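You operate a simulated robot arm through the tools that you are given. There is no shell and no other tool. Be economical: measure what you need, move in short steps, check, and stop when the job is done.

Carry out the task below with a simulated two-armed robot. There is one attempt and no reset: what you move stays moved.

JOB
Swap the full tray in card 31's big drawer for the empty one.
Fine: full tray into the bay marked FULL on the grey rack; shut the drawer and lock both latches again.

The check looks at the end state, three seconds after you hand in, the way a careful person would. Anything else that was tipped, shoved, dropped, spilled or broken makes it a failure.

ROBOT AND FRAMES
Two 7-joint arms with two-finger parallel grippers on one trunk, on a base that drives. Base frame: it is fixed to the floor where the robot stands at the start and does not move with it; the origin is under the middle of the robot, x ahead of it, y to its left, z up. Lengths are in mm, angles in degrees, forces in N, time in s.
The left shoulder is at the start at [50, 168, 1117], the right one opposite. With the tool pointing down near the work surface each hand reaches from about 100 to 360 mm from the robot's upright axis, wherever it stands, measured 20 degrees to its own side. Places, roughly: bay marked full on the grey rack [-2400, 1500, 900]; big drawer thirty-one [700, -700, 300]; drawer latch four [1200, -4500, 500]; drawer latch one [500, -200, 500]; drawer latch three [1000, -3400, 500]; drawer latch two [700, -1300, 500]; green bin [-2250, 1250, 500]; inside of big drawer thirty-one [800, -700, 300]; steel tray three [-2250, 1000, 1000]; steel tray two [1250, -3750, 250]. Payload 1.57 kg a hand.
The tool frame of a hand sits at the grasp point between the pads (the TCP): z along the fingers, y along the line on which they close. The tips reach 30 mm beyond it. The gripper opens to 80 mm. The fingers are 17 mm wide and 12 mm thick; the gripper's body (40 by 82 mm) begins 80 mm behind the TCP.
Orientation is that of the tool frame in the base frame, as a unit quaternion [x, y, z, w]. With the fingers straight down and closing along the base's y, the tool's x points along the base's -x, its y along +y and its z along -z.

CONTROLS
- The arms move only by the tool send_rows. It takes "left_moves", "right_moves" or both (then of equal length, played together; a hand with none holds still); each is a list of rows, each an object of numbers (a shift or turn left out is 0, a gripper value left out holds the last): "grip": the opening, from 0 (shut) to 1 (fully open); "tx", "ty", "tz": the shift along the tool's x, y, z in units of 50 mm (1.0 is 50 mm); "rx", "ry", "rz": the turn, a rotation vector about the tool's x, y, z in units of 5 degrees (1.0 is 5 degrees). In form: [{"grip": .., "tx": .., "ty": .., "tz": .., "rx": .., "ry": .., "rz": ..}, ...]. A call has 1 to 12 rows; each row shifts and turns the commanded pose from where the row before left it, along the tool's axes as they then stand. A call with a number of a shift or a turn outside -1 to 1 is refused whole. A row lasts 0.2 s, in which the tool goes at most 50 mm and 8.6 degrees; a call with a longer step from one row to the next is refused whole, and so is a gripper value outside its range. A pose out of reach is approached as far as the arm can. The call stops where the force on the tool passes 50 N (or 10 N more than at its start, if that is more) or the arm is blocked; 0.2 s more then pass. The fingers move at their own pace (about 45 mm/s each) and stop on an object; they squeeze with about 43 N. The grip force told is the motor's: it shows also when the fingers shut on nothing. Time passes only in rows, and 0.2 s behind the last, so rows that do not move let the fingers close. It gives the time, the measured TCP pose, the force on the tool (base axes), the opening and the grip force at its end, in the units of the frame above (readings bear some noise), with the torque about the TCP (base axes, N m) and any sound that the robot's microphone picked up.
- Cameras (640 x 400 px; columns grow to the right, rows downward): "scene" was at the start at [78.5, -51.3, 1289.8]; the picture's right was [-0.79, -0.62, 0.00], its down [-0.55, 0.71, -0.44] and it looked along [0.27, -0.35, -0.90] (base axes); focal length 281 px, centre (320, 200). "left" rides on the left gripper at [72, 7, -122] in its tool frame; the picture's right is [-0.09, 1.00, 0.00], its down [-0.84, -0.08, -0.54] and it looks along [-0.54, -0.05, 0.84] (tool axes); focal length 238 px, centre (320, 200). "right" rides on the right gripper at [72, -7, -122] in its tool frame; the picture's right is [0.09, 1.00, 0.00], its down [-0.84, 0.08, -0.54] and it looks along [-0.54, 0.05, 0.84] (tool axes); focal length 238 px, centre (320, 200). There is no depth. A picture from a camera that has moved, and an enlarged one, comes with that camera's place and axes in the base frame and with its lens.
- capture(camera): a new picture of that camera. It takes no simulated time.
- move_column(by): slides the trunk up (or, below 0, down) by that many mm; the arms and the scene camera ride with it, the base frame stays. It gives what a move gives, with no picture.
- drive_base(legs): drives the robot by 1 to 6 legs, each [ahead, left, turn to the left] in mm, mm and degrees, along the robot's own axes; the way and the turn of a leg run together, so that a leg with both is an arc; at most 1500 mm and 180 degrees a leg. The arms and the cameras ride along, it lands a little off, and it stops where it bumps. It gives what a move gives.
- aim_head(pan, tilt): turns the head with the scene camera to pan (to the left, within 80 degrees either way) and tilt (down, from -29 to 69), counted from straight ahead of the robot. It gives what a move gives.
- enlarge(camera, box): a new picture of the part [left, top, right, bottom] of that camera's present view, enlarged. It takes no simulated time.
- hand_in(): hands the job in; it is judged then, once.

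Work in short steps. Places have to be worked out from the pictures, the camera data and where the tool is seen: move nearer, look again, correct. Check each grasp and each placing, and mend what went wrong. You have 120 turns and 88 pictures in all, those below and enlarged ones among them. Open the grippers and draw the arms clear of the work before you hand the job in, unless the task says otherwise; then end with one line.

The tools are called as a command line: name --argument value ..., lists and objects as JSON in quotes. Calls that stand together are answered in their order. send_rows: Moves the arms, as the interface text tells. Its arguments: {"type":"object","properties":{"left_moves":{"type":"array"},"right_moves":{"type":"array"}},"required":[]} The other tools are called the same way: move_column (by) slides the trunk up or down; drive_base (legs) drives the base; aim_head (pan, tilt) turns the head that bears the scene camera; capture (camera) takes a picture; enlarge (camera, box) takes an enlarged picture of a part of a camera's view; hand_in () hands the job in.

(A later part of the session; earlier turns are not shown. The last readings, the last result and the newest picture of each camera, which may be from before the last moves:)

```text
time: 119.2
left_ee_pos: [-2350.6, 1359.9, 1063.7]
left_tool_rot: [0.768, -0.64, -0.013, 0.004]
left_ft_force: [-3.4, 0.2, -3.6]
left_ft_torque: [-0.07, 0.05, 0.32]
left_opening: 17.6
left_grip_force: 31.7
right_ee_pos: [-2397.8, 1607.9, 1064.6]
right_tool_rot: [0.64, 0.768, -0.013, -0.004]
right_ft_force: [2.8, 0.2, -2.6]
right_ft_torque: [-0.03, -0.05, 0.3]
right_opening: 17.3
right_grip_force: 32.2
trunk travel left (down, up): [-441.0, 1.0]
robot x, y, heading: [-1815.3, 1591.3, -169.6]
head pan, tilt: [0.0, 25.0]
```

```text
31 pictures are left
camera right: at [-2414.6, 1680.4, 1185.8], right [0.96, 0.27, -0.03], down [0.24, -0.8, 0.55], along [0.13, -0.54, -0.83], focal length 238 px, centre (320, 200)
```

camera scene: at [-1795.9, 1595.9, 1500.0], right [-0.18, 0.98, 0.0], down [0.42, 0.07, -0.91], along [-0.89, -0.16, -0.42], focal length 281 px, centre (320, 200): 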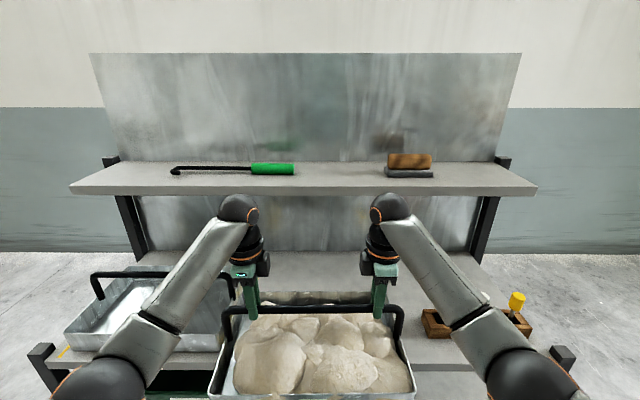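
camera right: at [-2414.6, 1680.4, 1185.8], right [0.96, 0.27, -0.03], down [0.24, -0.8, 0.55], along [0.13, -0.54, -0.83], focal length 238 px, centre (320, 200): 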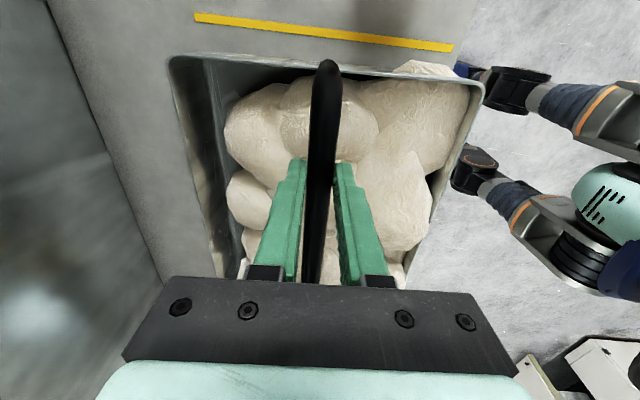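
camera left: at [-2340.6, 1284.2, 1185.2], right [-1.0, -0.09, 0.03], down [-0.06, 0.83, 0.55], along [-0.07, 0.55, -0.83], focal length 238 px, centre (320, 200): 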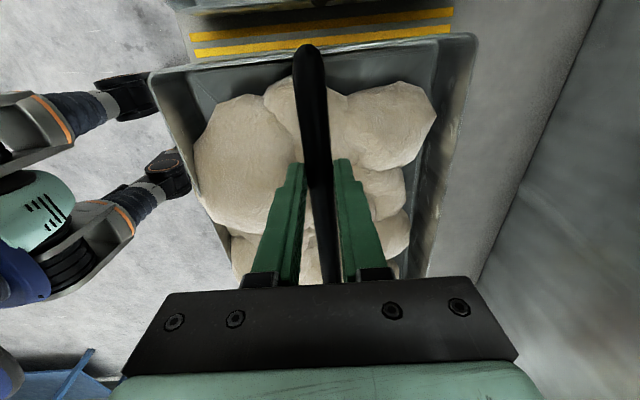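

Centred at s=1870, m=2083. Lower by 40, then in small steps watching force.

move_column --by -40

move_column --by -8

move_column --by -6

```text
time: 120.1
left_ee_pos: [-2348.3, 1358.9, 1025.0]
left_tool_rot: [0.768, -0.64, -0.013, 0.006]
left_ft_force: [-2.4, 1.3, -2.8]
left_ft_torque: [-0.05, 0.05, 0.26]
left_opening: 17.6
left_grip_force: 32.1
right_ee_pos: [-2396.8, 1608.4, 1025.2]
right_tool_rot: [0.641, 0.768, -0.013, -0.003]
right_ft_force: [2.4, -0.6, -2.5]
right_ft_torque: [-0.08, -0.03, 0.24]
right_opening: 17.4
right_grip_force: 31.6
trunk travel left (down, up): [-401.0, 41.0]
robot x, y, heading: [-1812.9, 1592.0, -169.7]
head pan, tilt: [0.0, 25.0]
```

```text
time: 120.7
left_ee_pos: [-2350.1, 1358.7, 1015.2]
left_tool_rot: [0.768, -0.641, -0.015, 0.005]
left_ft_force: [-3.2, -0.8, -2.3]
left_ft_torque: [0.09, 0.12, 0.28]
left_opening: 17.6
left_grip_force: 32.0
right_ee_pos: [-2397.5, 1608.0, 1016.1]
right_tool_rot: [0.64, 0.768, -0.014, -0.004]
right_ft_force: [2.7, 0.0, -0.2]
right_ft_torque: [0.11, 0.01, 0.3]
right_opening: 17.3
right_grip_force: 32.8
trunk travel left (down, up): [-393.0, 49.0]
robot x, y, heading: [-1817.3, 1596.0, -169.8]
head pan, tilt: [0.0, 25.0]
```

```text
time: 121.2
left_ee_pos: [-2348.9, 1358.4, 1015.9]
left_tool_rot: [0.768, -0.64, -0.018, 0.009]
left_ft_force: [-8.3, -4.5, 18.5]
left_ft_torque: [-0.04, 0.16, 0.21]
left_opening: 17.4
left_grip_force: 33.0
right_ee_pos: [-2397.2, 1608.0, 1016.2]
right_tool_rot: [0.641, 0.768, -0.019, -0.007]
right_ft_force: [-2.6, 1.3, 23.5]
right_ft_torque: [0.44, 0.18, 0.23]
right_opening: 17.5
right_grip_force: 32.9
trunk travel left (down, up): [-387.0, 55.0]
robot x, y, heading: [-1814.6, 1595.3, -169.8]
head pan, tilt: [0.0, 25.0]
```

Landed (TCP z≈1016). Relieve 5 mm and open the grippers.

move_column --by 5

send_rows --left_moves '[{"grip": 0.3}, {"grip": 0.7}, {"grip": 1}, {"grip": 1}, {"grip": 1}]' --right_moves '[{"grip": 0.3}, {"grip": 0.7}, {"grip": 1}, {"grip": 1}, {"grip": 1}]'

move_column --by 50

capture --camera "left"

capture --camera "right"

```text
time: 121.7
left_ee_pos: [-2347.5, 1358.5, 1015.8]
left_tool_rot: [0.769, -0.639, -0.015, 0.005]
left_ft_force: [-6.2, -3.5, 10.9]
left_ft_torque: [0.6, 0.3, 0.31]
left_opening: 17.8
left_grip_force: 32.7
right_ee_pos: [-2396.4, 1608.7, 1016.2]
right_tool_rot: [0.64, 0.768, -0.016, -0.003]
right_ft_force: [-3.1, -0.2, 14.8]
right_ft_torque: [-0.66, -0.02, 0.32]
right_opening: 17.8
right_grip_force: 32.0
trunk travel left (down, up): [-392.0, 50.0]
robot x, y, heading: [-1816.1, 1594.2, -169.9]
head pan, tilt: [0.0, 25.0]
```

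```text
time: 122.9
left_ee_pos: [-2348.7, 1360.2, 1015.7]
left_tool_rot: [0.768, -0.641, -0.015, 0.005]
left_ft_force: [-0.5, 0.1, -0.1]
left_ft_torque: [-0.03, 0.01, 0.01]
left_opening: 79.9
left_grip_force: 0.0
right_ee_pos: [-2397.3, 1609.1, 1015.5]
right_tool_rot: [0.64, 0.769, -0.014, -0.004]
right_ft_force: [0.3, 0.9, -0.2]
right_ft_torque: [0.0, 0.0, -0.01]
right_opening: 79.9
right_grip_force: 0.1
trunk travel left (down, up): [-392.0, 50.0]
robot x, y, heading: [-1816.7, 1594.1, -169.5]
head pan, tilt: [0.0, 25.0]
```

```text
time: 123.9
left_ee_pos: [-2348.8, 1359.4, 1064.9]
left_tool_rot: [0.768, -0.64, -0.013, 0.005]
left_ft_force: [0.5, -0.7, 0.0]
left_ft_torque: [0.0, 0.03, 0.0]
left_opening: 80.1
left_grip_force: 0.0
right_ee_pos: [-2396.5, 1608.4, 1065.7]
right_tool_rot: [0.641, 0.768, -0.014, -0.004]
right_ft_force: [0.1, -0.4, 0.5]
right_ft_torque: [-0.01, 0.03, -0.02]
right_opening: 80.0
right_grip_force: 0.1
trunk travel left (down, up): [-442.0, 0.0]
robot x, y, heading: [-1815.2, 1591.7, -169.7]
head pan, tilt: [0.0, 25.0]
```

```text
30 pictures are left
camera left: at [-2339.6, 1284.3, 1186.8], right [-1.0, -0.09, 0.03], down [-0.06, 0.83, 0.55], along [-0.07, 0.55, -0.83], focal length 238 px, centre (320, 200)
```

left: 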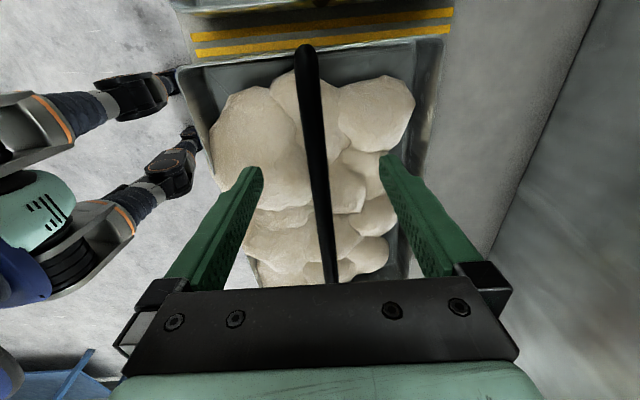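

```text
29 pictures are left
camera right: at [-2413.6, 1680.6, 1187.5], right [0.96, 0.27, -0.03], down [0.24, -0.8, 0.55], along [0.13, -0.54, -0.83], focal length 238 px, centre (320, 200)
```

right: 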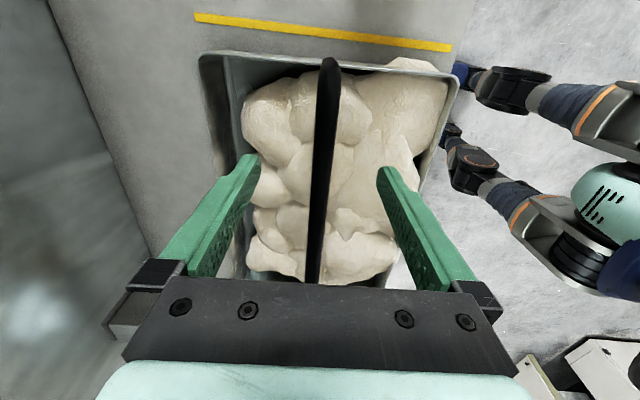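

Tray 1 sits inside the FULL lines. Raise arms 40 mm, slide left 428 mm to tray 3, and look.

send_rows --left_moves '[{"tz": -0.4}, {"tz": -0.4}]' --right_moves '[{"tz": -0.4}, {"tz": -0.4}]'

drive_base --legs '[[0, 428, -0.3]]'

capture --camera "left"

capture --camera "right"

```text
time: 124.5
left_ee_pos: [-2349.1, 1360.4, 1104.3]
left_tool_rot: [0.768, -0.641, -0.014, 0.005]
left_ft_force: [0.5, -0.3, 0.6]
left_ft_torque: [0.01, 0.02, -0.02]
left_opening: 79.7
left_grip_force: 0.1
right_ee_pos: [-2396.1, 1611.0, 1106.1]
right_tool_rot: [0.64, 0.768, -0.014, -0.004]
right_ft_force: [-0.2, -0.6, 0.3]
right_ft_torque: [0.0, -0.03, 0.03]
right_opening: 80.0
right_grip_force: 0.1
trunk travel left (down, up): [-442.0, 0.0]
robot x, y, heading: [-1816.6, 1593.0, -169.7]
head pan, tilt: [0.0, 25.0]
```

```text
time: 127.1
left_ee_pos: [-2272.3, 936.6, 1105.1]
left_tool_rot: [0.767, -0.641, -0.015, 0.006]
left_ft_force: [0.0, -0.7, 0.4]
left_ft_torque: [0.02, -0.01, 0.01]
left_opening: 79.8
left_grip_force: 0.1
right_ee_pos: [-2320.9, 1185.8, 1105.7]
right_tool_rot: [0.641, 0.767, -0.015, -0.004]
right_ft_force: [-0.2, -0.5, -0.2]
right_ft_torque: [0.03, -0.02, -0.01]
right_opening: 80.2
right_grip_force: 0.0
trunk travel left (down, up): [-442.0, 0.0]
robot x, y, heading: [-1738.4, 1168.0, -170.0]
head pan, tilt: [0.0, 25.0]
```

```text
28 pictures are left
camera left: at [-2263.9, 861.1, 1226.2], right [-1.0, -0.09, 0.03], down [-0.06, 0.83, 0.55], along [-0.07, 0.55, -0.83], focal length 238 px, centre (320, 200)
```

left: 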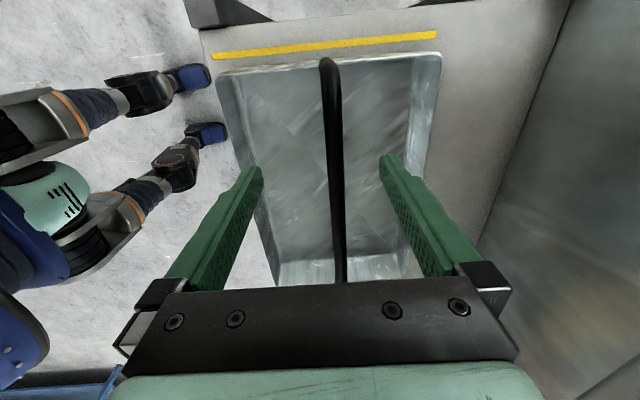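

```text
27 pictures are left
camera right: at [-2336.0, 1258.5, 1227.4], right [0.96, 0.27, -0.03], down [0.24, -0.8, 0.55], along [0.12, -0.54, -0.83], focal length 238 px, centre (320, 200)
```

right: 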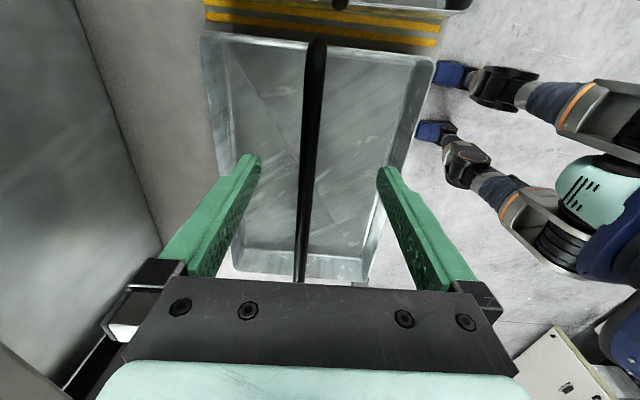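

Handle of tray 3 is ~14 mm further in. Shift the hands inward, lower 90 mm, and close.

send_rows --left_moves '[{"ty": 0.32}]' --right_moves '[{"ty": -0.24}]'

move_column --by -89

send_rows --left_moves '[{"grip": 0.4}, {"grip": 0.1}, {"grip": 0}, {"grip": 0}, {"grip": 0}, {"grip": 0}]' --right_moves '[{"grip": 0.4}, {"grip": 0.1}, {"grip": 0}, {"grip": 0}, {"grip": 0}, {"grip": 0}]'

```text
time: 127.5
left_ee_pos: [-2290.8, 934.4, 1106.4]
left_tool_rot: [0.767, -0.641, -0.013, 0.006]
left_ft_force: [-1.6, -0.9, -0.8]
left_ft_torque: [0.01, 0.02, -0.02]
left_opening: 79.8
left_grip_force: 0.1
right_ee_pos: [-2332.9, 1184.5, 1104.5]
right_tool_rot: [0.642, 0.767, -0.013, -0.005]
right_ft_force: [-0.4, -0.4, 0.4]
right_ft_torque: [0.01, 0.0, -0.04]
right_opening: 79.8
right_grip_force: 0.0
trunk travel left (down, up): [-442.0, 0.0]
robot x, y, heading: [-1739.2, 1169.8, -169.9]
head pan, tilt: [0.0, 25.0]
```

```text
time: 128.7
left_ee_pos: [-2288.6, 934.4, 1017.2]
left_tool_rot: [0.767, -0.641, -0.014, 0.006]
left_ft_force: [-0.5, 0.6, 0.0]
left_ft_torque: [0.03, 0.02, 0.04]
left_opening: 79.8
left_grip_force: 0.0
right_ee_pos: [-2332.8, 1184.7, 1016.5]
right_tool_rot: [0.642, 0.767, -0.014, -0.004]
right_ft_force: [0.4, -0.4, -0.2]
right_ft_torque: [0.0, -0.01, -0.02]
right_opening: 79.7
right_grip_force: 0.0
trunk travel left (down, up): [-353.0, 89.0]
robot x, y, heading: [-1735.2, 1171.1, -170.0]
head pan, tilt: [0.0, 25.0]
```

```text
time: 130.1
left_ee_pos: [-2289.0, 934.0, 1016.7]
left_tool_rot: [0.767, -0.641, -0.014, 0.004]
left_ft_force: [0.3, -0.7, 0.1]
left_ft_torque: [0.05, 0.03, -0.11]
left_opening: 17.3
left_grip_force: 32.4
right_ee_pos: [-2332.6, 1185.8, 1016.5]
right_tool_rot: [0.641, 0.767, -0.013, -0.004]
right_ft_force: [0.9, 1.3, -1.2]
right_ft_torque: [-0.02, -0.07, -0.08]
right_opening: 17.3
right_grip_force: 32.3
trunk travel left (down, up): [-353.0, 89.0]
robot x, y, heading: [-1742.1, 1168.3, -169.9]
head pan, tilt: [0.0, 25.0]
```

Both grip tray 3. Lift 60 mm, back away, and lower the arms back to carry height.

move_column --by 60

drive_base --legs '[[-700, 0, 0]]'

send_rows --left_moves '[{"tz": 0.6}, {"tz": 0.6}, {"tz": 0.6}, {"tz": 0.6}, {"tz": 0.6}, {"tz": 0.6}, {"tz": 0.6}, {"tz": 0.6}, {"tz": 0.5}]' --right_moves '[{"tz": 0.6}, {"tz": 0.6}, {"tz": 0.6}, {"tz": 0.6}, {"tz": 0.6}, {"tz": 0.6}, {"tz": 0.6}, {"tz": 0.6}, {"tz": 0.5}]'

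capture --camera "scene"

```text
time: 131.1
left_ee_pos: [-2288.3, 934.2, 1076.4]
left_tool_rot: [0.767, -0.641, -0.012, 0.005]
left_ft_force: [0.4, -1.0, -2.7]
left_ft_torque: [-0.03, -0.07, -0.12]
left_opening: 17.6
left_grip_force: 32.6
right_ee_pos: [-2333.2, 1185.7, 1075.7]
right_tool_rot: [0.641, 0.767, -0.014, -0.003]
right_ft_force: [-1.6, -0.1, -3.9]
right_ft_torque: [0.0, 0.02, -0.08]
right_opening: 17.4
right_grip_force: 32.7
trunk travel left (down, up): [-413.0, 29.0]
robot x, y, heading: [-1735.0, 1168.2, -169.9]
head pan, tilt: [0.0, 25.0]
```

```text
time: 135.0
left_ee_pos: [-1598.4, 1055.2, 1076.2]
left_tool_rot: [0.768, -0.64, -0.013, 0.005]
left_ft_force: [1.4, -0.6, -2.1]
left_ft_torque: [-0.01, -0.01, -0.12]
left_opening: 17.4
left_grip_force: 32.5
right_ee_pos: [-1645.1, 1306.2, 1075.2]
right_tool_rot: [0.639, 0.769, -0.014, -0.004]
right_ft_force: [-1.7, 1.2, -2.8]
right_ft_torque: [-0.02, 0.02, -0.1]
right_opening: 17.4
right_grip_force: 32.5
trunk travel left (down, up): [-413.0, 29.0]
robot x, y, heading: [-1052.6, 1291.9, -169.7]
head pan, tilt: [0.0, 25.0]
```

```text
time: 137.0
left_ee_pos: [-1602.0, 1056.7, 814.1]
left_tool_rot: [0.769, -0.639, -0.014, 0.006]
left_ft_force: [2.8, -14.1, 3.5]
left_ft_torque: [0.46, 0.07, -0.14]
left_opening: 17.8
left_grip_force: 32.1
left hand out of reach, approached as far as the arm can: row 9
right_ee_pos: [-1646.6, 1307.2, 819.2]
right_tool_rot: [0.641, 0.768, -0.011, -0.006]
right_ft_force: [-3.4, 13.6, -8.6]
right_ft_torque: [1.05, 0.18, -0.11]
right_opening: 17.6
right_grip_force: 32.6
right hand out of reach, approached as far as the arm can: row 9
trunk travel left (down, up): [-413.0, 29.0]
robot x, y, heading: [-1050.4, 1291.2, -169.7]
head pan, tilt: [0.0, 25.0]
```

```text
26 pictures are left
camera scene: at [-1181.2, 1267.6, 1472.1], right [-0.18, 0.98, 0.0], down [0.42, 0.08, -0.91], along [-0.89, -0.16, -0.42], focal length 281 px, centre (320, 200)
```

scene: 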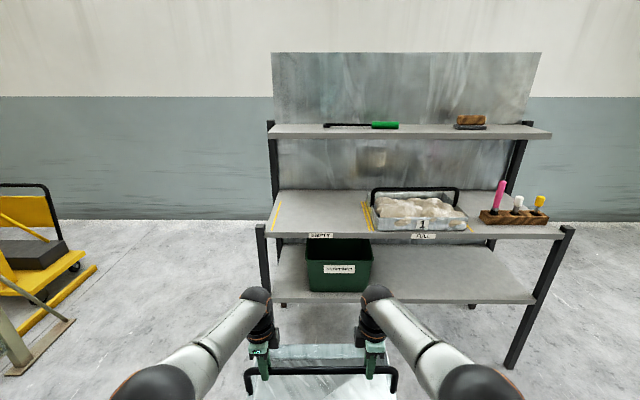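

Tray 1 sits well in FULL. Level the hands, lower the trunk, turn round and return to the drawer standoff.

send_rows --left_moves '[{"tz": -0.3}]' --right_moves '[{"tz": -0.2}]'

move_column --by -75

drive_base --legs '[[0, 0, 90], [0, 0, 89.5], [0, -1155, 0], [0, -1155, 0]]'

aim_head --pan 0 --tilt 50

capture --camera "scene"

```text
time: 137.4
left_ee_pos: [-1600.1, 1057.0, 827.4]
left_tool_rot: [0.769, -0.639, -0.011, 0.006]
left_ft_force: [2.6, -15.7, -4.8]
left_ft_torque: [-0.55, -0.03, 0.0]
left_opening: 17.6
left_grip_force: 32.5
right_ee_pos: [-1645.6, 1306.3, 831.1]
right_tool_rot: [0.64, 0.768, -0.014, -0.005]
right_ft_force: [-2.5, 15.8, 0.5]
right_ft_torque: [-0.25, -0.08, 0.13]
right_opening: 17.2
right_grip_force: 32.4
trunk travel left (down, up): [-413.0, 29.0]
robot x, y, heading: [-1053.3, 1293.0, -169.5]
head pan, tilt: [0.0, 25.0]
```

```text
time: 138.5
left_ee_pos: [-1600.5, 1057.1, 752.4]
left_tool_rot: [0.77, -0.638, -0.011, 0.006]
left_ft_force: [2.8, -12.6, -8.9]
left_ft_torque: [-1.04, -0.27, -0.1]
left_opening: 17.6
left_grip_force: 32.1
right_ee_pos: [-1644.4, 1306.1, 755.6]
right_tool_rot: [0.64, 0.768, -0.014, -0.005]
right_ft_force: [-3.5, 13.7, 3.1]
right_ft_torque: [-0.48, -0.07, -0.08]
right_opening: 17.2
right_grip_force: 33.0
trunk travel left (down, up): [-338.0, 104.0]
robot x, y, heading: [-1049.1, 1291.8, -169.6]
head pan, tilt: [0.0, 25.0]
```

```text
time: 157.6
left_ee_pos: [-103.0, -762.6, 753.5]
left_tool_rot: [0.638, 0.77, 0.005, 0.012]
left_ft_force: [-2.8, 10.9, -2.1]
left_ft_torque: [0.35, 0.09, -0.13]
left_opening: 17.6
left_grip_force: 32.0
right_ee_pos: [-56.6, -1008.9, 754.7]
right_tool_rot: [0.771, -0.637, 0.004, -0.013]
right_ft_force: [2.8, -12.1, -3.5]
right_ft_torque: [-0.3, -0.05, -0.11]
right_opening: 17.8
right_grip_force: 32.7
trunk travel left (down, up): [-338.0, 104.0]
robot x, y, heading: [-652.0, -1004.5, 10.9]
head pan, tilt: [0.0, 25.0]
```

```text
time: 158.5
left_ee_pos: [-101.9, -762.5, 752.5]
left_tool_rot: [0.637, 0.771, 0.006, 0.012]
left_ft_force: [-1.3, -0.4, -2.1]
left_ft_torque: [-0.15, -0.04, -0.08]
left_opening: 17.4
left_grip_force: 32.5
right_ee_pos: [-56.4, -1009.3, 754.7]
right_tool_rot: [0.771, -0.637, 0.004, -0.013]
right_ft_force: [0.7, 0.2, -4.2]
right_ft_torque: [-0.04, -0.01, -0.07]
right_opening: 17.3
right_grip_force: 32.3
trunk travel left (down, up): [-338.0, 104.0]
robot x, y, heading: [-650.8, -1003.3, 11.1]
head pan, tilt: [0.0, 50.0]
```

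```text
25 pictures are left
camera scene: at [-535.2, -983.1, 1359.7], right [0.19, -0.98, 0.0], down [-0.75, -0.14, -0.64], along [0.63, 0.12, -0.77], focal length 281 px, centre (320, 200)
```

scene: 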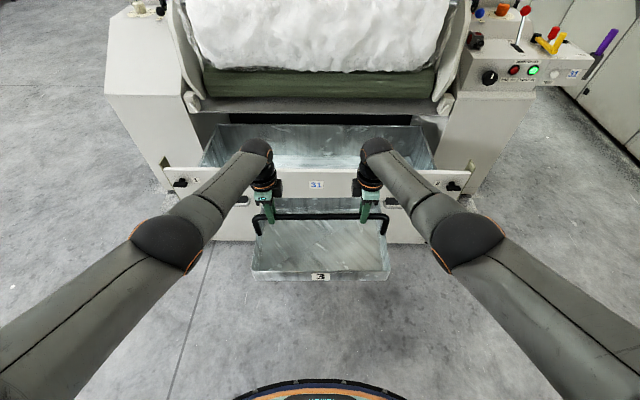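

Align (turn −1.4°, left 20) and move forward 500 mm over the drawer, then check.

drive_base --legs '[[0, 20, -1.4], [500, 0, 0]]'

capture --camera "left"

capture --camera "scene"

```text
time: 161.8
left_ee_pos: [381.8, -672.2, 751.8]
left_tool_rot: [0.644, 0.765, 0.006, 0.013]
left_ft_force: [0.2, -0.8, -3.3]
left_ft_torque: [-0.02, 0.01, -0.09]
left_opening: 17.6
left_grip_force: 32.5
right_ee_pos: [423.4, -920.9, 754.5]
right_tool_rot: [0.765, -0.644, 0.004, -0.013]
right_ft_force: [0.7, 0.5, -2.2]
right_ft_torque: [0.04, 0.03, -0.1]
right_opening: 17.7
right_grip_force: 32.9
trunk travel left (down, up): [-338.0, 104.0]
robot x, y, heading: [-167.8, -904.7, 9.6]
head pan, tilt: [0.0, 50.0]
```

```text
24 pictures are left
camera left: at [372.1, -601.0, 874.3], right [1.0, 0.08, 0.03], down [0.05, -0.83, 0.55], along [0.06, -0.55, -0.83], focal length 238 px, centre (320, 200)
```

left: 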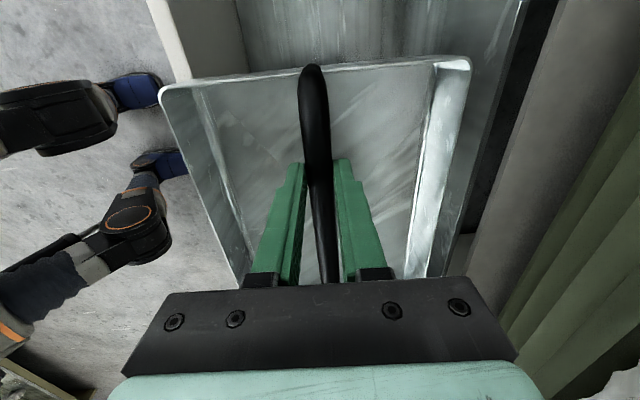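

```text
23 pictures are left
camera scene: at [-55.1, -884.4, 1359.5], right [0.17, -0.99, 0.0], down [-0.76, -0.13, -0.64], along [0.63, 0.11, -0.77], focal length 281 px, centre (320, 200)
```

scene: 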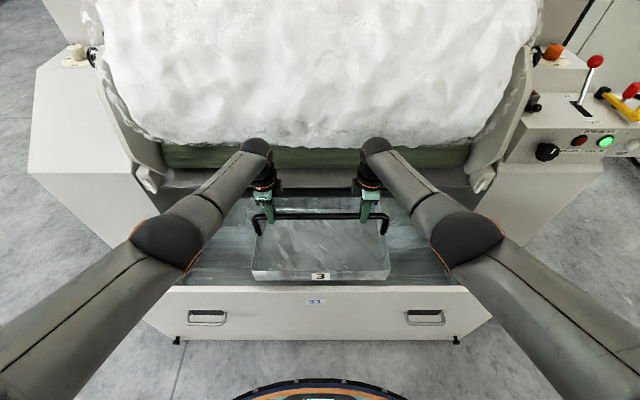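

Forward 24 mm more, then lower 318 mm.

drive_base --legs '[[24, 3, 0]]'

move_column --by -180

capture --camera "left"

```text
time: 162.6
left_ee_pos: [404.7, -665.7, 752.6]
left_tool_rot: [0.644, 0.765, 0.006, 0.013]
left_ft_force: [-0.8, -1.0, -2.5]
left_ft_torque: [-0.15, 0.05, -0.12]
left_opening: 17.6
left_grip_force: 32.1
right_ee_pos: [446.2, -913.1, 754.7]
right_tool_rot: [0.765, -0.644, 0.004, -0.013]
right_ft_force: [0.0, 0.6, -3.9]
right_ft_torque: [-0.09, -0.02, -0.07]
right_opening: 17.6
right_grip_force: 32.1
trunk travel left (down, up): [-338.0, 104.0]
robot x, y, heading: [-146.7, -895.6, 9.6]
head pan, tilt: [0.0, 50.0]
```

```text
time: 164.6
left_ee_pos: [403.6, -665.4, 572.1]
left_tool_rot: [0.644, 0.765, 0.006, 0.013]
left_ft_force: [-0.8, -1.0, -2.8]
left_ft_torque: [-0.02, 0.01, -0.06]
left_opening: 17.4
left_grip_force: 32.5
right_ee_pos: [445.4, -913.9, 576.0]
right_tool_rot: [0.765, -0.644, 0.004, -0.013]
right_ft_force: [0.5, 0.3, -3.7]
right_ft_torque: [-0.04, -0.03, -0.06]
right_opening: 17.5
right_grip_force: 32.8
trunk travel left (down, up): [-158.0, 284.0]
robot x, y, heading: [-152.8, -895.8, 9.9]
head pan, tilt: [0.0, 50.0]
```

```text
22 pictures are left
camera left: at [394.6, -594.3, 694.4], right [1.0, 0.08, 0.03], down [0.05, -0.83, 0.55], along [0.06, -0.55, -0.83], focal length 238 px, centre (320, 200)
```

left: 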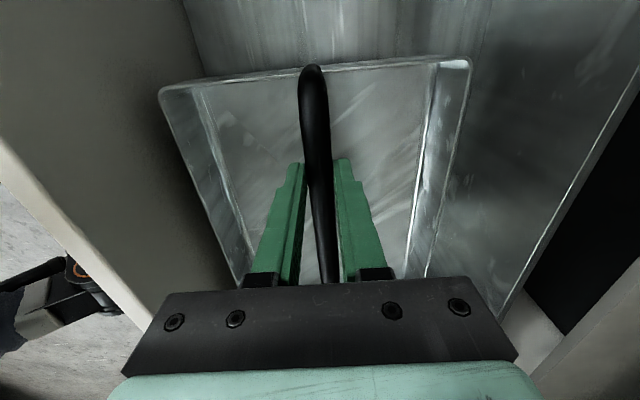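

The tray is inside the drawer with clearance. Lower on to just above rest, then step.

move_column --by -140

move_column --by -8

```text
time: 166.2
left_ee_pos: [406.5, -665.7, 439.8]
left_tool_rot: [0.644, 0.765, 0.01, 0.019]
left_ft_force: [4.6, -0.4, 25.6]
left_ft_torque: [-0.17, -0.08, -0.06]
left_opening: 17.6
left_grip_force: 32.0
right_ee_pos: [448.6, -911.8, 444.0]
right_tool_rot: [0.765, -0.643, 0.008, -0.019]
right_ft_force: [2.9, 1.3, 26.8]
right_ft_torque: [0.06, -0.07, -0.14]
right_opening: 17.9
right_grip_force: 32.1
trunk travel left (down, up): [-18.0, 424.0]
robot x, y, heading: [-149.9, -894.1, 9.7]
head pan, tilt: [0.0, 50.0]
```

```text
time: 166.8
left_ee_pos: [405.6, -666.0, 430.1]
left_tool_rot: [0.645, 0.764, 0.009, 0.017]
left_ft_force: [5.5, -1.8, 22.3]
left_ft_torque: [-0.01, 0.04, -0.11]
left_opening: 17.4
left_grip_force: 32.4
right_ee_pos: [446.9, -912.2, 435.0]
right_tool_rot: [0.765, -0.644, 0.009, -0.019]
right_ft_force: [2.9, 1.6, 25.2]
right_ft_torque: [0.0, -0.01, -0.15]
right_opening: 17.3
right_grip_force: 32.0
trunk travel left (down, up): [-10.0, 432.0]
robot x, y, heading: [-149.5, -897.2, 9.5]
head pan, tilt: [0.0, 50.0]
```

There's ~25 N of contact about 6–10 mm above the expected rest. Look before going on.

capture --camera "left"

capture --camera "right"

```text
21 pictures are left
camera left: at [395.1, -594.8, 552.1], right [1.0, 0.08, 0.04], down [0.04, -0.83, 0.55], along [0.07, -0.55, -0.83], focal length 238 px, centre (320, 200)
```

left: 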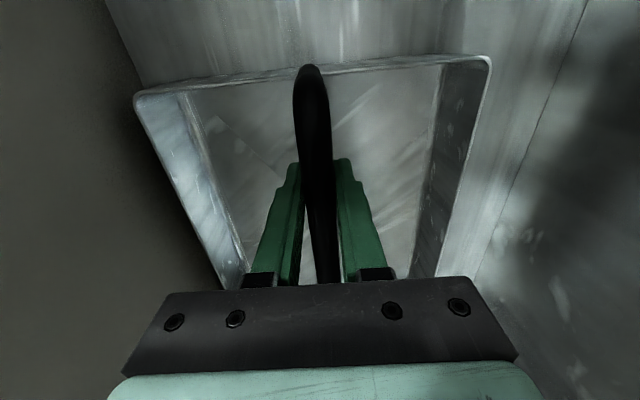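

```text
20 pictures are left
camera right: at [462.2, -983.6, 556.0], right [-0.96, -0.26, -0.04], down [-0.24, 0.8, 0.55], along [-0.11, 0.54, -0.84], focal length 238 px, centre (320, 200)
```

right: 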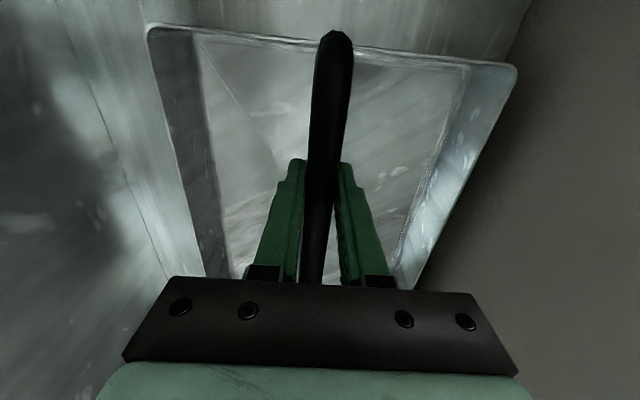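

The tray looks smaller relative to the hand than tray 1 did at the grip: the bar had slid down a bit in the fingers, so it is now resting on the drawer floor. Relieve a little and release.

move_column --by 3

send_rows --left_moves '[{"grip": 0.3}, {"grip": 0.7}, {"grip": 1}, {"grip": 1}, {"grip": 1}]' --right_moves '[{"grip": 0.3}, {"grip": 0.7}, {"grip": 1}, {"grip": 1}, {"grip": 1}]'

move_column --by 90

capture --camera "left"

```text
time: 167.3
left_ee_pos: [405.5, -666.5, 429.6]
left_tool_rot: [0.645, 0.764, 0.008, 0.015]
left_ft_force: [8.2, -3.5, 14.1]
left_ft_torque: [0.11, -0.05, -0.03]
left_opening: 17.8
left_grip_force: 32.4
right_ee_pos: [446.3, -912.2, 433.4]
right_tool_rot: [0.765, -0.644, 0.007, -0.017]
right_ft_force: [4.3, 5.6, 15.2]
right_ft_torque: [0.01, -0.1, -0.05]
right_opening: 17.5
right_grip_force: 32.4
trunk travel left (down, up): [-13.0, 429.0]
robot x, y, heading: [-150.5, -892.5, 9.5]
head pan, tilt: [0.0, 50.0]
```

```text
time: 168.5
left_ee_pos: [403.4, -665.7, 427.3]
left_tool_rot: [0.644, 0.765, 0.005, 0.012]
left_ft_force: [-0.1, -0.4, 0.1]
left_ft_torque: [-0.03, 0.02, 0.01]
left_opening: 80.3
left_grip_force: 0.0
right_ee_pos: [445.2, -914.2, 430.3]
right_tool_rot: [0.765, -0.644, 0.005, -0.013]
right_ft_force: [-0.9, -0.4, 0.5]
right_ft_torque: [0.02, -0.01, -0.03]
right_opening: 79.8
right_grip_force: 0.0
trunk travel left (down, up): [-13.0, 429.0]
robot x, y, heading: [-147.7, -896.5, 9.8]
head pan, tilt: [0.0, 50.0]
```

```text
time: 169.8
left_ee_pos: [404.1, -665.8, 518.3]
left_tool_rot: [0.644, 0.765, 0.005, 0.012]
left_ft_force: [0.0, 0.0, 0.4]
left_ft_torque: [0.0, 0.02, 0.01]
left_opening: 80.2
left_grip_force: 0.1
right_ee_pos: [445.2, -913.6, 521.2]
right_tool_rot: [0.765, -0.644, 0.005, -0.013]
right_ft_force: [-0.8, 0.2, -0.2]
right_ft_torque: [0.0, 0.02, -0.02]
right_opening: 80.0
right_grip_force: 0.1
trunk travel left (down, up): [-103.0, 339.0]
robot x, y, heading: [-150.6, -897.6, 9.5]
head pan, tilt: [0.0, 50.0]
```

```text
19 pictures are left
camera left: at [394.4, -594.4, 639.6], right [1.0, 0.08, 0.03], down [0.05, -0.83, 0.55], along [0.06, -0.55, -0.83], focal length 238 px, centre (320, 200)
```

left: 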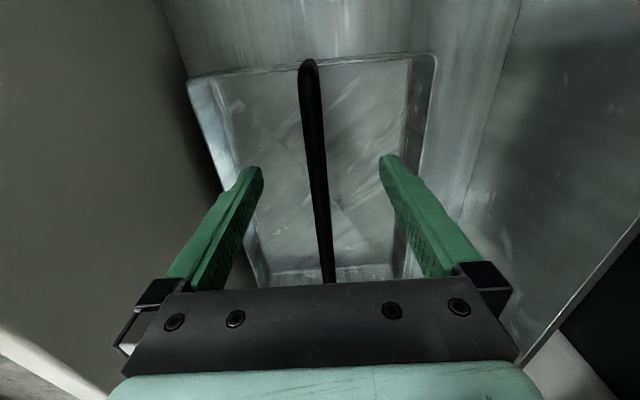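

Tray 3 rests flat in the drawer. Raise 140 mm and back off 340 mm.

move_column --by 140

drive_base --legs '[[-340, 0, 0]]'

send_rows --left_moves '[{"rx": -1, "tx": 0.5}, {"rx": -1, "tx": 0.5}, {"rx": -1, "tx": 0.5}, {"rx": -1, "tx": 0.5}, {"rx": -1, "tx": 0.5}, {"rx": -1, "tx": 0.5}, {"rx": -1, "tx": 0.5}, {"rx": -1, "tx": 0.5}, {"rx": -1, "tx": 0.5}, {"rx": -1}, {"rx": -1}, {"rx": -1}]' --right_moves '[{"tx": 0.9}, {"tx": 0.9}, {"tx": 0.9}, {"tx": 0.9}, {"ry": -1, "rz": 1}, {"ry": -1, "rz": 1}, {"ry": -1, "rz": 1}, {"ry": -1, "rz": 1}, {"ry": -1, "rz": 1}, {"ry": -1, "rz": 1}, {"ry": -1, "rz": 1}, {"ry": -1, "rz": 1}]'

capture --camera "scene"

```text
time: 171.4
left_ee_pos: [403.2, -664.1, 658.5]
left_tool_rot: [0.644, 0.765, 0.005, 0.012]
left_ft_force: [0.3, -0.8, -0.4]
left_ft_torque: [-0.03, 0.01, -0.01]
left_opening: 79.7
left_grip_force: 0.0
right_ee_pos: [445.0, -913.0, 661.4]
right_tool_rot: [0.765, -0.644, 0.005, -0.012]
right_ft_force: [-0.5, -0.1, 0.5]
right_ft_torque: [0.01, -0.02, 0.03]
right_opening: 80.1
right_grip_force: 0.1
trunk travel left (down, up): [-243.0, 199.0]
robot x, y, heading: [-146.9, -897.4, 9.5]
head pan, tilt: [0.0, 50.0]
```

```text
time: 173.7
left_ee_pos: [65.0, -722.1, 658.3]
left_tool_rot: [0.644, 0.765, 0.005, 0.013]
left_ft_force: [0.7, 0.0, 0.3]
left_ft_torque: [-0.01, -0.01, 0.03]
left_opening: 79.9
left_grip_force: 0.0
right_ee_pos: [106.9, -970.0, 661.9]
right_tool_rot: [0.765, -0.644, 0.005, -0.012]
right_ft_force: [0.1, -1.0, -0.1]
right_ft_torque: [0.01, 0.02, 0.0]
right_opening: 79.7
right_grip_force: 0.0
trunk travel left (down, up): [-243.0, 199.0]
robot x, y, heading: [-487.0, -954.8, 10.0]
head pan, tilt: [0.0, 50.0]
```

```text
time: 176.3
left_ee_pos: [25.9, -500.4, 656.0]
left_tool_rot: [0.55, 0.66, 0.388, 0.332]
left_ft_force: [0.2, 0.3, 0.5]
left_ft_torque: [0.06, -0.02, 0.01]
left_opening: 80.4
left_grip_force: 0.1
right_ee_pos: [137.7, -1148.0, 659.3]
right_tool_rot: [-0.46, 0.819, 0.257, 0.228]
right_ft_force: [-0.6, -1.2, -0.5]
right_ft_torque: [-0.04, -0.01, -0.01]
right_opening: 79.9
right_grip_force: 0.0
trunk travel left (down, up): [-243.0, 199.0]
robot x, y, heading: [-489.8, -953.7, 9.7]
head pan, tilt: [0.0, 50.0]
```

```text
18 pictures are left
camera scene: at [-371.4, -935.7, 1264.7], right [0.17, -0.99, 0.0], down [-0.75, -0.13, -0.64], along [0.63, 0.11, -0.77], focal length 281 px, centre (320, 200)
```

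scene: 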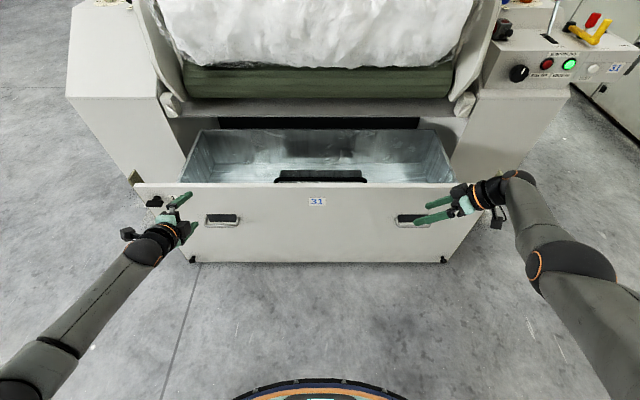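

Both rotate fine. Continue.

send_rows --left_moves '[{"rx": -1}, {"rx": -1}, {"rx": -1}, {"rx": -1}, {"rx": -1}, {"rx": -1}, {}, {}, {}, {}, {}, {}]' --right_moves '[{"ry": -1, "rz": 1}, {"ry": -1, "rz": 1}, {"ry": -1, "rz": 1}, {"ry": -1, "rz": 1}, {"ry": -1, "rz": 1}, {"ry": -1, "rz": 1}, {"ry": -1, "rz": 1}, {"ry": -1, "rz": 1}, {"ry": -1, "rz": 1}, {"ry": -1, "rz": 1}, {"ry": -1, "rz": 1}, {"ry": -1, "rz": 1}]'

send_rows --right_moves '[{"ry": -1, "rz": 1}, {"ry": -1, "rz": 1}, {"ry": -1, "rz": 1}, {"ry": -1, "rz": 1}, {"ry": -1, "rz": 1}, {"ry": -0.45, "rz": 0.45}]'

```text
time: 178.9
left_ee_pos: [26.7, -500.3, 654.0]
left_tool_rot: [0.445, 0.537, 0.545, 0.464]
left_ft_force: [-0.6, -1.0, 0.0]
left_ft_torque: [0.0, 0.03, 0.03]
left_opening: 80.0
left_grip_force: 0.0
right_ee_pos: [138.7, -1147.2, 659.5]
right_tool_rot: [0.174, 0.714, 0.519, 0.436]
right_ft_force: [0.3, 0.3, 0.5]
right_ft_torque: [0.01, 0.03, -0.04]
right_opening: 80.1
right_grip_force: 0.1
trunk travel left (down, up): [-243.0, 199.0]
robot x, y, heading: [-489.6, -953.4, 9.9]
head pan, tilt: [0.0, 50.0]
```

```text
time: 180.3
left_ee_pos: [27.2, -500.4, 655.2]
left_tool_rot: [0.447, 0.537, 0.545, 0.464]
left_ft_force: [-0.2, -0.1, 0.0]
left_ft_torque: [-0.02, 0.02, -0.01]
left_opening: 80.1
left_grip_force: 0.0
right_ee_pos: [141.5, -1235.0, 666.4]
right_tool_rot: [0.43, 0.556, 0.501, 0.505]
right_ft_force: [0.7, 0.3, 0.2]
right_ft_torque: [-0.01, -0.01, 0.0]
right_opening: 80.0
right_grip_force: 0.1
trunk travel left (down, up): [-243.0, 199.0]
robot x, y, heading: [-485.5, -951.5, 10.0]
head pan, tilt: [0.0, 50.0]
stopped in row 6 (right hand): the arm was blocked; the commanded pose is now the measured one
```

Right is within ~8° of target at a joint limit; moving it to the handle pose should free it. Lower the trunk, then correct.

move_column --by -230

send_rows --left_moves '[{"ty": -0.5}, {}, {}, {}, {}]' --right_moves '[{"tx": 0.45, "ty": -0.3}, {"tx": 0.45, "ty": -0.3}, {"ry": 0.25, "rz": 0.7, "rx": 0.1}, {"ry": 0.27, "rz": 0.78, "rx": 0.1}, {}]'

capture --camera "right"

capture --camera "left"

```text
time: 182.7
left_ee_pos: [24.3, -500.3, 433.9]
left_tool_rot: [0.441, 0.536, 0.546, 0.469]
left_ft_force: [0.2, 0.1, -1.3]
left_ft_torque: [-0.02, 0.0, -0.03]
left_opening: 80.1
left_grip_force: 0.0
right_ee_pos: [141.1, -1236.1, 455.1]
right_tool_rot: [0.423, 0.553, 0.502, 0.512]
right_ft_force: [0.7, -0.3, 0.1]
right_ft_torque: [0.01, 0.01, -0.01]
right_opening: 80.3
right_grip_force: 0.1
trunk travel left (down, up): [-13.0, 429.0]
robot x, y, heading: [-487.1, -951.9, 9.6]
head pan, tilt: [0.0, 50.0]
```

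```text
time: 183.9
left_ee_pos: [25.0, -501.4, 406.2]
left_tool_rot: [0.443, 0.536, 0.547, 0.466]
left_ft_force: [0.3, 0.0, 0.1]
left_ft_torque: [0.01, 0.01, 0.0]
left_opening: 80.1
left_grip_force: 0.1
right_ee_pos: [137.4, -1209.8, 407.4]
right_tool_rot: [0.452, 0.543, 0.532, 0.466]
right_ft_force: [0.2, 0.4, -0.2]
right_ft_torque: [-0.01, -0.02, -0.03]
right_opening: 80.1
right_grip_force: 0.2
trunk travel left (down, up): [-13.0, 429.0]
robot x, y, heading: [-487.9, -952.1, 10.1]
head pan, tilt: [0.0, 50.0]
```

```text
17 pictures are left
camera right: at [5.5, -1158.1, 399.9], right [-0.02, 0.12, 0.99], down [-0.4, -0.91, 0.1], along [0.91, -0.4, 0.07], focal length 238 px, centre (320, 200)
```

right: 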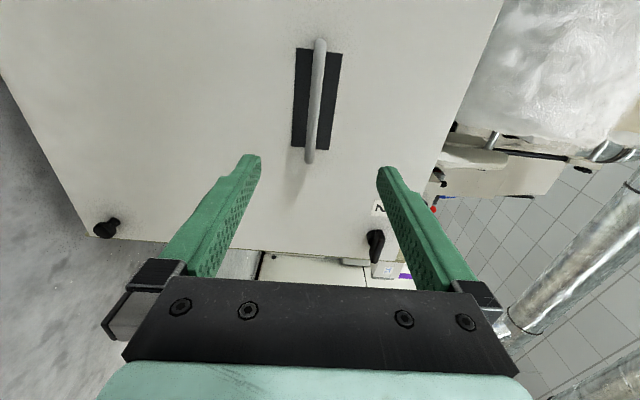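

```text
16 pictures are left
camera left: at [-107.6, -453.7, 408.4], right [-0.02, -0.08, 1.0], down [-0.39, -0.92, -0.09], along [0.92, -0.39, -0.01], focal length 238 px, centre (320, 200)
```

left: 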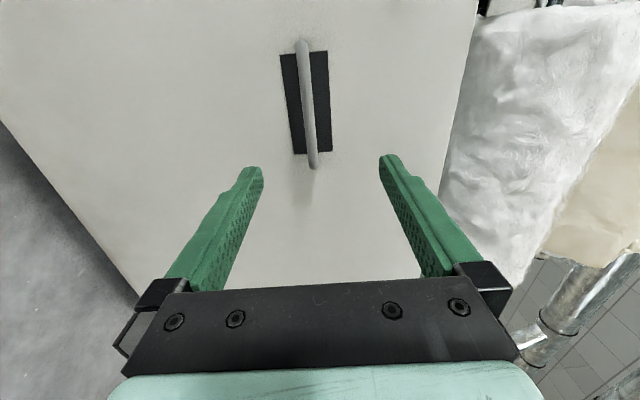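

Handles are ahead at n≈66, z≈402; levers still horizontal. Drive forward 118, fine-adjust, and grip.

drive_base --legs '[[118, 0, 0]]'

send_rows --left_moves '[{"ty": -0.1}, {"tz": 0.12}, {"grip": 0.3}, {"grip": 0}, {"grip": 0}, {"grip": 0}, {"grip": 0}]' --right_moves '[{"tx": 0.38, "ty": -0.1}, {"tz": 0.34}, {"grip": 0.3}, {"grip": 0}, {"grip": 0}, {"grip": 0}, {"grip": 0}]'

capture --camera "scene"

```text
time: 185.2
left_ee_pos: [139.1, -480.0, 405.5]
left_tool_rot: [0.444, 0.536, 0.547, 0.465]
left_ft_force: [0.9, 0.0, 0.1]
left_ft_torque: [0.02, 0.01, -0.04]
left_opening: 79.8
left_grip_force: 0.1
right_ee_pos: [254.4, -1188.2, 406.6]
right_tool_rot: [0.452, 0.545, 0.532, 0.465]
right_ft_force: [0.3, 0.4, -0.2]
right_ft_torque: [0.01, -0.02, 0.03]
right_opening: 80.0
right_grip_force: 0.2
trunk travel left (down, up): [-13.0, 429.0]
robot x, y, heading: [-372.5, -931.8, 9.9]
head pan, tilt: [0.0, 50.0]
```

```text
time: 186.8
left_ee_pos: [148.6, -477.8, 399.5]
left_tool_rot: [0.444, 0.536, 0.548, 0.464]
left_ft_force: [-4.3, -1.4, 11.8]
left_ft_torque: [0.32, -0.1, 0.02]
left_opening: 12.0
left_grip_force: 21.5
right_ee_pos: [267.6, -1165.9, 399.9]
right_tool_rot: [0.453, 0.545, 0.531, 0.465]
right_ft_force: [0.2, 0.9, 4.0]
right_ft_torque: [0.3, 0.02, 0.03]
right_opening: 12.1
right_grip_force: 21.5
trunk travel left (down, up): [-13.0, 429.0]
robot x, y, heading: [-369.2, -933.3, 10.2]
head pan, tilt: [0.0, 50.0]
```

```text
15 pictures are left
camera scene: at [-256.6, -915.5, 1035.1], right [0.17, -0.98, 0.0], down [-0.75, -0.13, -0.64], along [0.63, 0.11, -0.77], focal length 281 px, centre (320, 200)
```

scene: 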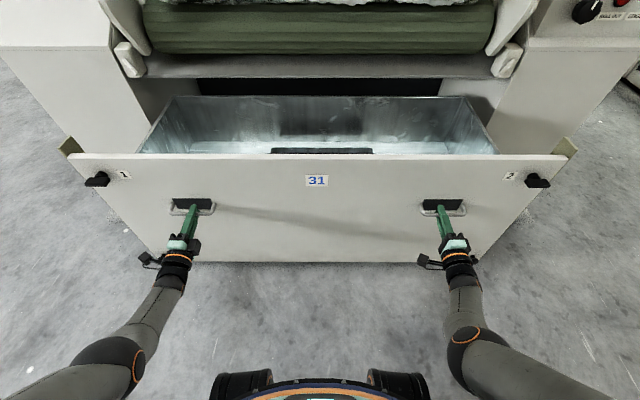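

Both handles gripped. Push the drawer in by driving forward 330, then the rest.

drive_base --legs '[[330, 0, 0]]'

drive_base --legs '[[45, 0, 0]]'

capture --camera "scene"

```text
time: 188.9
left_ee_pos: [474.9, -422.9, 399.0]
left_tool_rot: [0.444, 0.535, 0.548, 0.465]
left_ft_force: [-9.8, 14.1, 19.4]
left_ft_torque: [0.36, -0.07, 0.38]
left_opening: 11.6
left_grip_force: 29.0
right_ee_pos: [592.4, -1112.1, 399.8]
right_tool_rot: [0.453, 0.544, 0.532, 0.465]
right_ft_force: [11.7, 17.9, 3.8]
right_ft_torque: [0.5, 0.03, 0.04]
right_opening: 12.1
right_grip_force: 29.6
trunk travel left (down, up): [-13.0, 429.0]
robot x, y, heading: [-44.8, -873.7, 9.7]
head pan, tilt: [0.0, 50.0]
```

```text
time: 189.8
left_ee_pos: [519.9, -414.4, 400.5]
left_tool_rot: [0.445, 0.534, 0.548, 0.465]
left_ft_force: [-3.5, 2.2, 5.4]
left_ft_torque: [0.38, 0.07, -0.61]
left_opening: 11.8
left_grip_force: 28.9
right_ee_pos: [637.2, -1105.6, 399.5]
right_tool_rot: [0.453, 0.544, 0.532, 0.465]
right_ft_force: [-6.1, -1.8, 6.5]
right_ft_torque: [0.51, 0.03, 0.08]
right_opening: 12.0
right_grip_force: 30.0
trunk travel left (down, up): [-13.0, 429.0]
robot x, y, heading: [-1.4, -868.1, 9.7]
head pan, tilt: [0.0, 50.0]
```

```text
14 pictures are left
camera scene: at [113.2, -851.6, 1034.7], right [0.17, -0.99, 0.0], down [-0.75, -0.13, -0.64], along [0.63, 0.11, -0.77], focal length 281 px, centre (320, 200)
```

scene: 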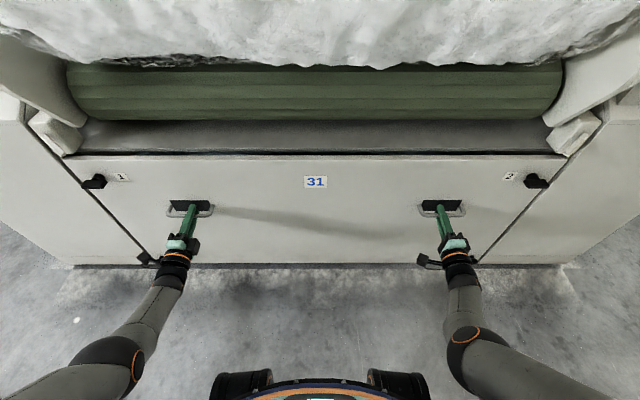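

Drawer looks shut (TCP n≈439 vs 435 when first gripped). Nudge 8 mm to confirm the stop, then release and retreat.

drive_base --legs '[[8, 0, 0]]'

send_rows --left_moves '[{"grip": 0.8}, {"grip": 0.8}, {"grip": 0.8}, {"grip": 0.8}, {"tz": -0.9}, {"tz": -0.9}, {"tz": -0.6}]' --right_moves '[{"grip": 0.8}, {"grip": 0.8}, {"grip": 0.8}, {"grip": 0.8}, {"tz": -0.9}, {"tz": -0.9}, {"tz": -0.6}]'

```text
time: 190.6
left_ee_pos: [526.5, -413.2, 401.4]
left_tool_rot: [0.444, 0.535, 0.548, 0.465]
left_ft_force: [-33.0, -6.4, 11.8]
left_ft_torque: [0.28, 0.46, -0.33]
left_opening: 11.5
left_grip_force: 28.5
right_ee_pos: [644.2, -1104.4, 400.0]
right_tool_rot: [0.454, 0.544, 0.531, 0.466]
right_ft_force: [-20.6, -4.4, 4.7]
right_ft_torque: [0.49, 0.06, 0.03]
right_opening: 12.4
right_grip_force: 29.1
trunk travel left (down, up): [-13.0, 429.0]
robot x, y, heading: [4.8, -869.9, 9.8]
head pan, tilt: [0.0, 50.0]
```

```text
time: 191.3
left_ee_pos: [524.9, -411.8, 411.1]
left_tool_rot: [0.438, 0.524, 0.557, 0.473]
left_ft_force: [-37.3, -13.8, 29.4]
left_ft_torque: [-0.2, 0.09, -0.18]
left_opening: 35.1
left_grip_force: 0.1
right_ee_pos: [642.9, -1103.6, 400.3]
right_tool_rot: [0.453, 0.544, 0.532, 0.465]
right_ft_force: [-0.7, -1.2, -0.4]
right_ft_torque: [0.01, -0.01, -0.02]
right_opening: 63.9
right_grip_force: 0.0
trunk travel left (down, up): [-13.0, 429.0]
robot x, y, heading: [4.5, -866.8, 10.1]
head pan, tilt: [0.0, 50.0]
stopped in row 3 (left hand): the force on the tool passed its limit (the readings are from after the stop); the commanded pose is now the measured one
```

Shut firmly. The left hand met resistance while opening; retract it straight back now.

send_rows --left_moves '[{"tz": -0.2}, {"tz": -0.4}, {"tz": -0.9}, {"tz": -0.9}, {"tz": -0.5}]' --right_moves '[{"tz": -0.2}, {"tz": -0.4}, {"tz": -0.9}, {"tz": -0.9}, {"tz": -0.5}]'

capture --camera "scene"

```text
time: 192.0
left_ee_pos: [491.2, -417.7, 403.7]
left_tool_rot: [0.44, 0.531, 0.551, 0.469]
left_ft_force: [0.6, 0.2, -0.9]
left_ft_torque: [-0.04, 0.0, 0.02]
left_opening: 63.9
left_grip_force: 0.0
right_ee_pos: [644.2, -1126.8, 431.8]
right_tool_rot: [0.438, 0.546, 0.527, 0.483]
right_ft_force: [-3.9, 2.0, -42.7]
right_ft_torque: [0.57, 0.19, 0.01]
right_opening: 80.1
right_grip_force: 9.5
trunk travel left (down, up): [-13.0, 429.0]
robot x, y, heading: [8.2, -869.3, 9.8]
head pan, tilt: [0.0, 50.0]
stopped in row 3 (right hand): the force on the tool passed its limit (the readings are from after the stop); the commanded pose is now the measured one
```

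```text
13 pictures are left
camera scene: at [119.4, -847.8, 1037.7], right [0.17, -0.99, 0.0], down [-0.75, -0.13, -0.64], along [0.64, 0.11, -0.76], focal length 281 px, centre (320, 200)
```

scene: 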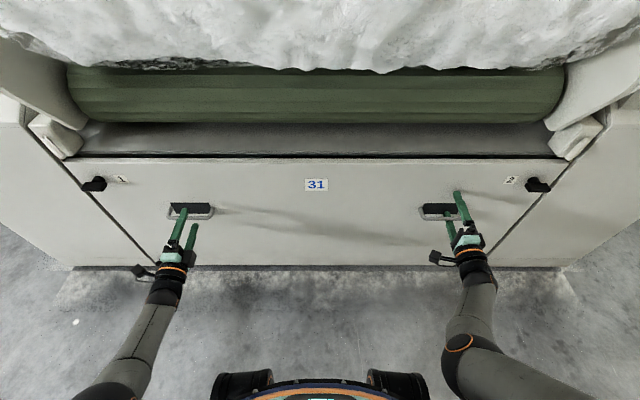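

The right arm drifts when pulled in close. Bring it down 25 mm to free the bar, then retreat with the base instead.

send_rows --right_moves '[{"ty": -0.3}, {"ty": -0.25}]'

drive_base --legs '[[-130, 0, 0]]'

capture --camera "scene"

```text
time: 192.6
left_ee_pos: [492.3, -418.1, 400.2]
left_tool_rot: [0.442, 0.531, 0.552, 0.468]
left_ft_force: [-0.2, 0.2, 0.5]
left_ft_torque: [-0.01, -0.03, -0.01]
left_opening: 64.1
left_grip_force: 0.1
right_ee_pos: [644.0, -1126.5, 403.7]
right_tool_rot: [0.434, 0.543, 0.531, 0.485]
right_ft_force: [-0.3, 0.7, -0.3]
right_ft_torque: [0.01, 0.0, -0.01]
right_opening: 63.7
right_grip_force: 0.0
trunk travel left (down, up): [-13.0, 429.0]
robot x, y, heading: [3.3, -865.6, 10.0]
head pan, tilt: [0.0, 50.0]
```

```text
time: 193.8
left_ee_pos: [368.1, -439.9, 401.0]
left_tool_rot: [0.443, 0.531, 0.551, 0.467]
left_ft_force: [0.4, 0.6, -0.1]
left_ft_torque: [0.02, 0.0, 0.03]
left_opening: 63.9
left_grip_force: 0.1
right_ee_pos: [519.5, -1147.6, 405.6]
right_tool_rot: [0.435, 0.543, 0.53, 0.484]
right_ft_force: [0.1, 0.6, 0.1]
right_ft_torque: [0.02, -0.03, -0.01]
right_opening: 63.7
right_grip_force: 0.0
trunk travel left (down, up): [-13.0, 429.0]
robot x, y, heading: [-116.4, -885.4, 10.0]
head pan, tilt: [0.0, 50.0]
```

```text
12 pictures are left
camera scene: at [-3.5, -871.2, 1034.7], right [0.17, -0.99, 0.0], down [-0.75, -0.13, -0.64], along [0.63, 0.11, -0.77], focal length 281 px, centre (320, 200)
```

scene: 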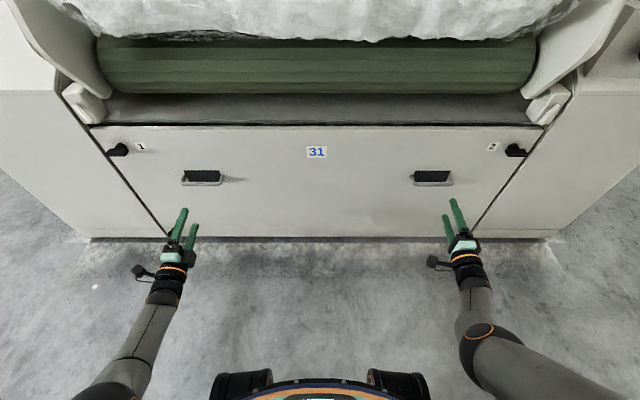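

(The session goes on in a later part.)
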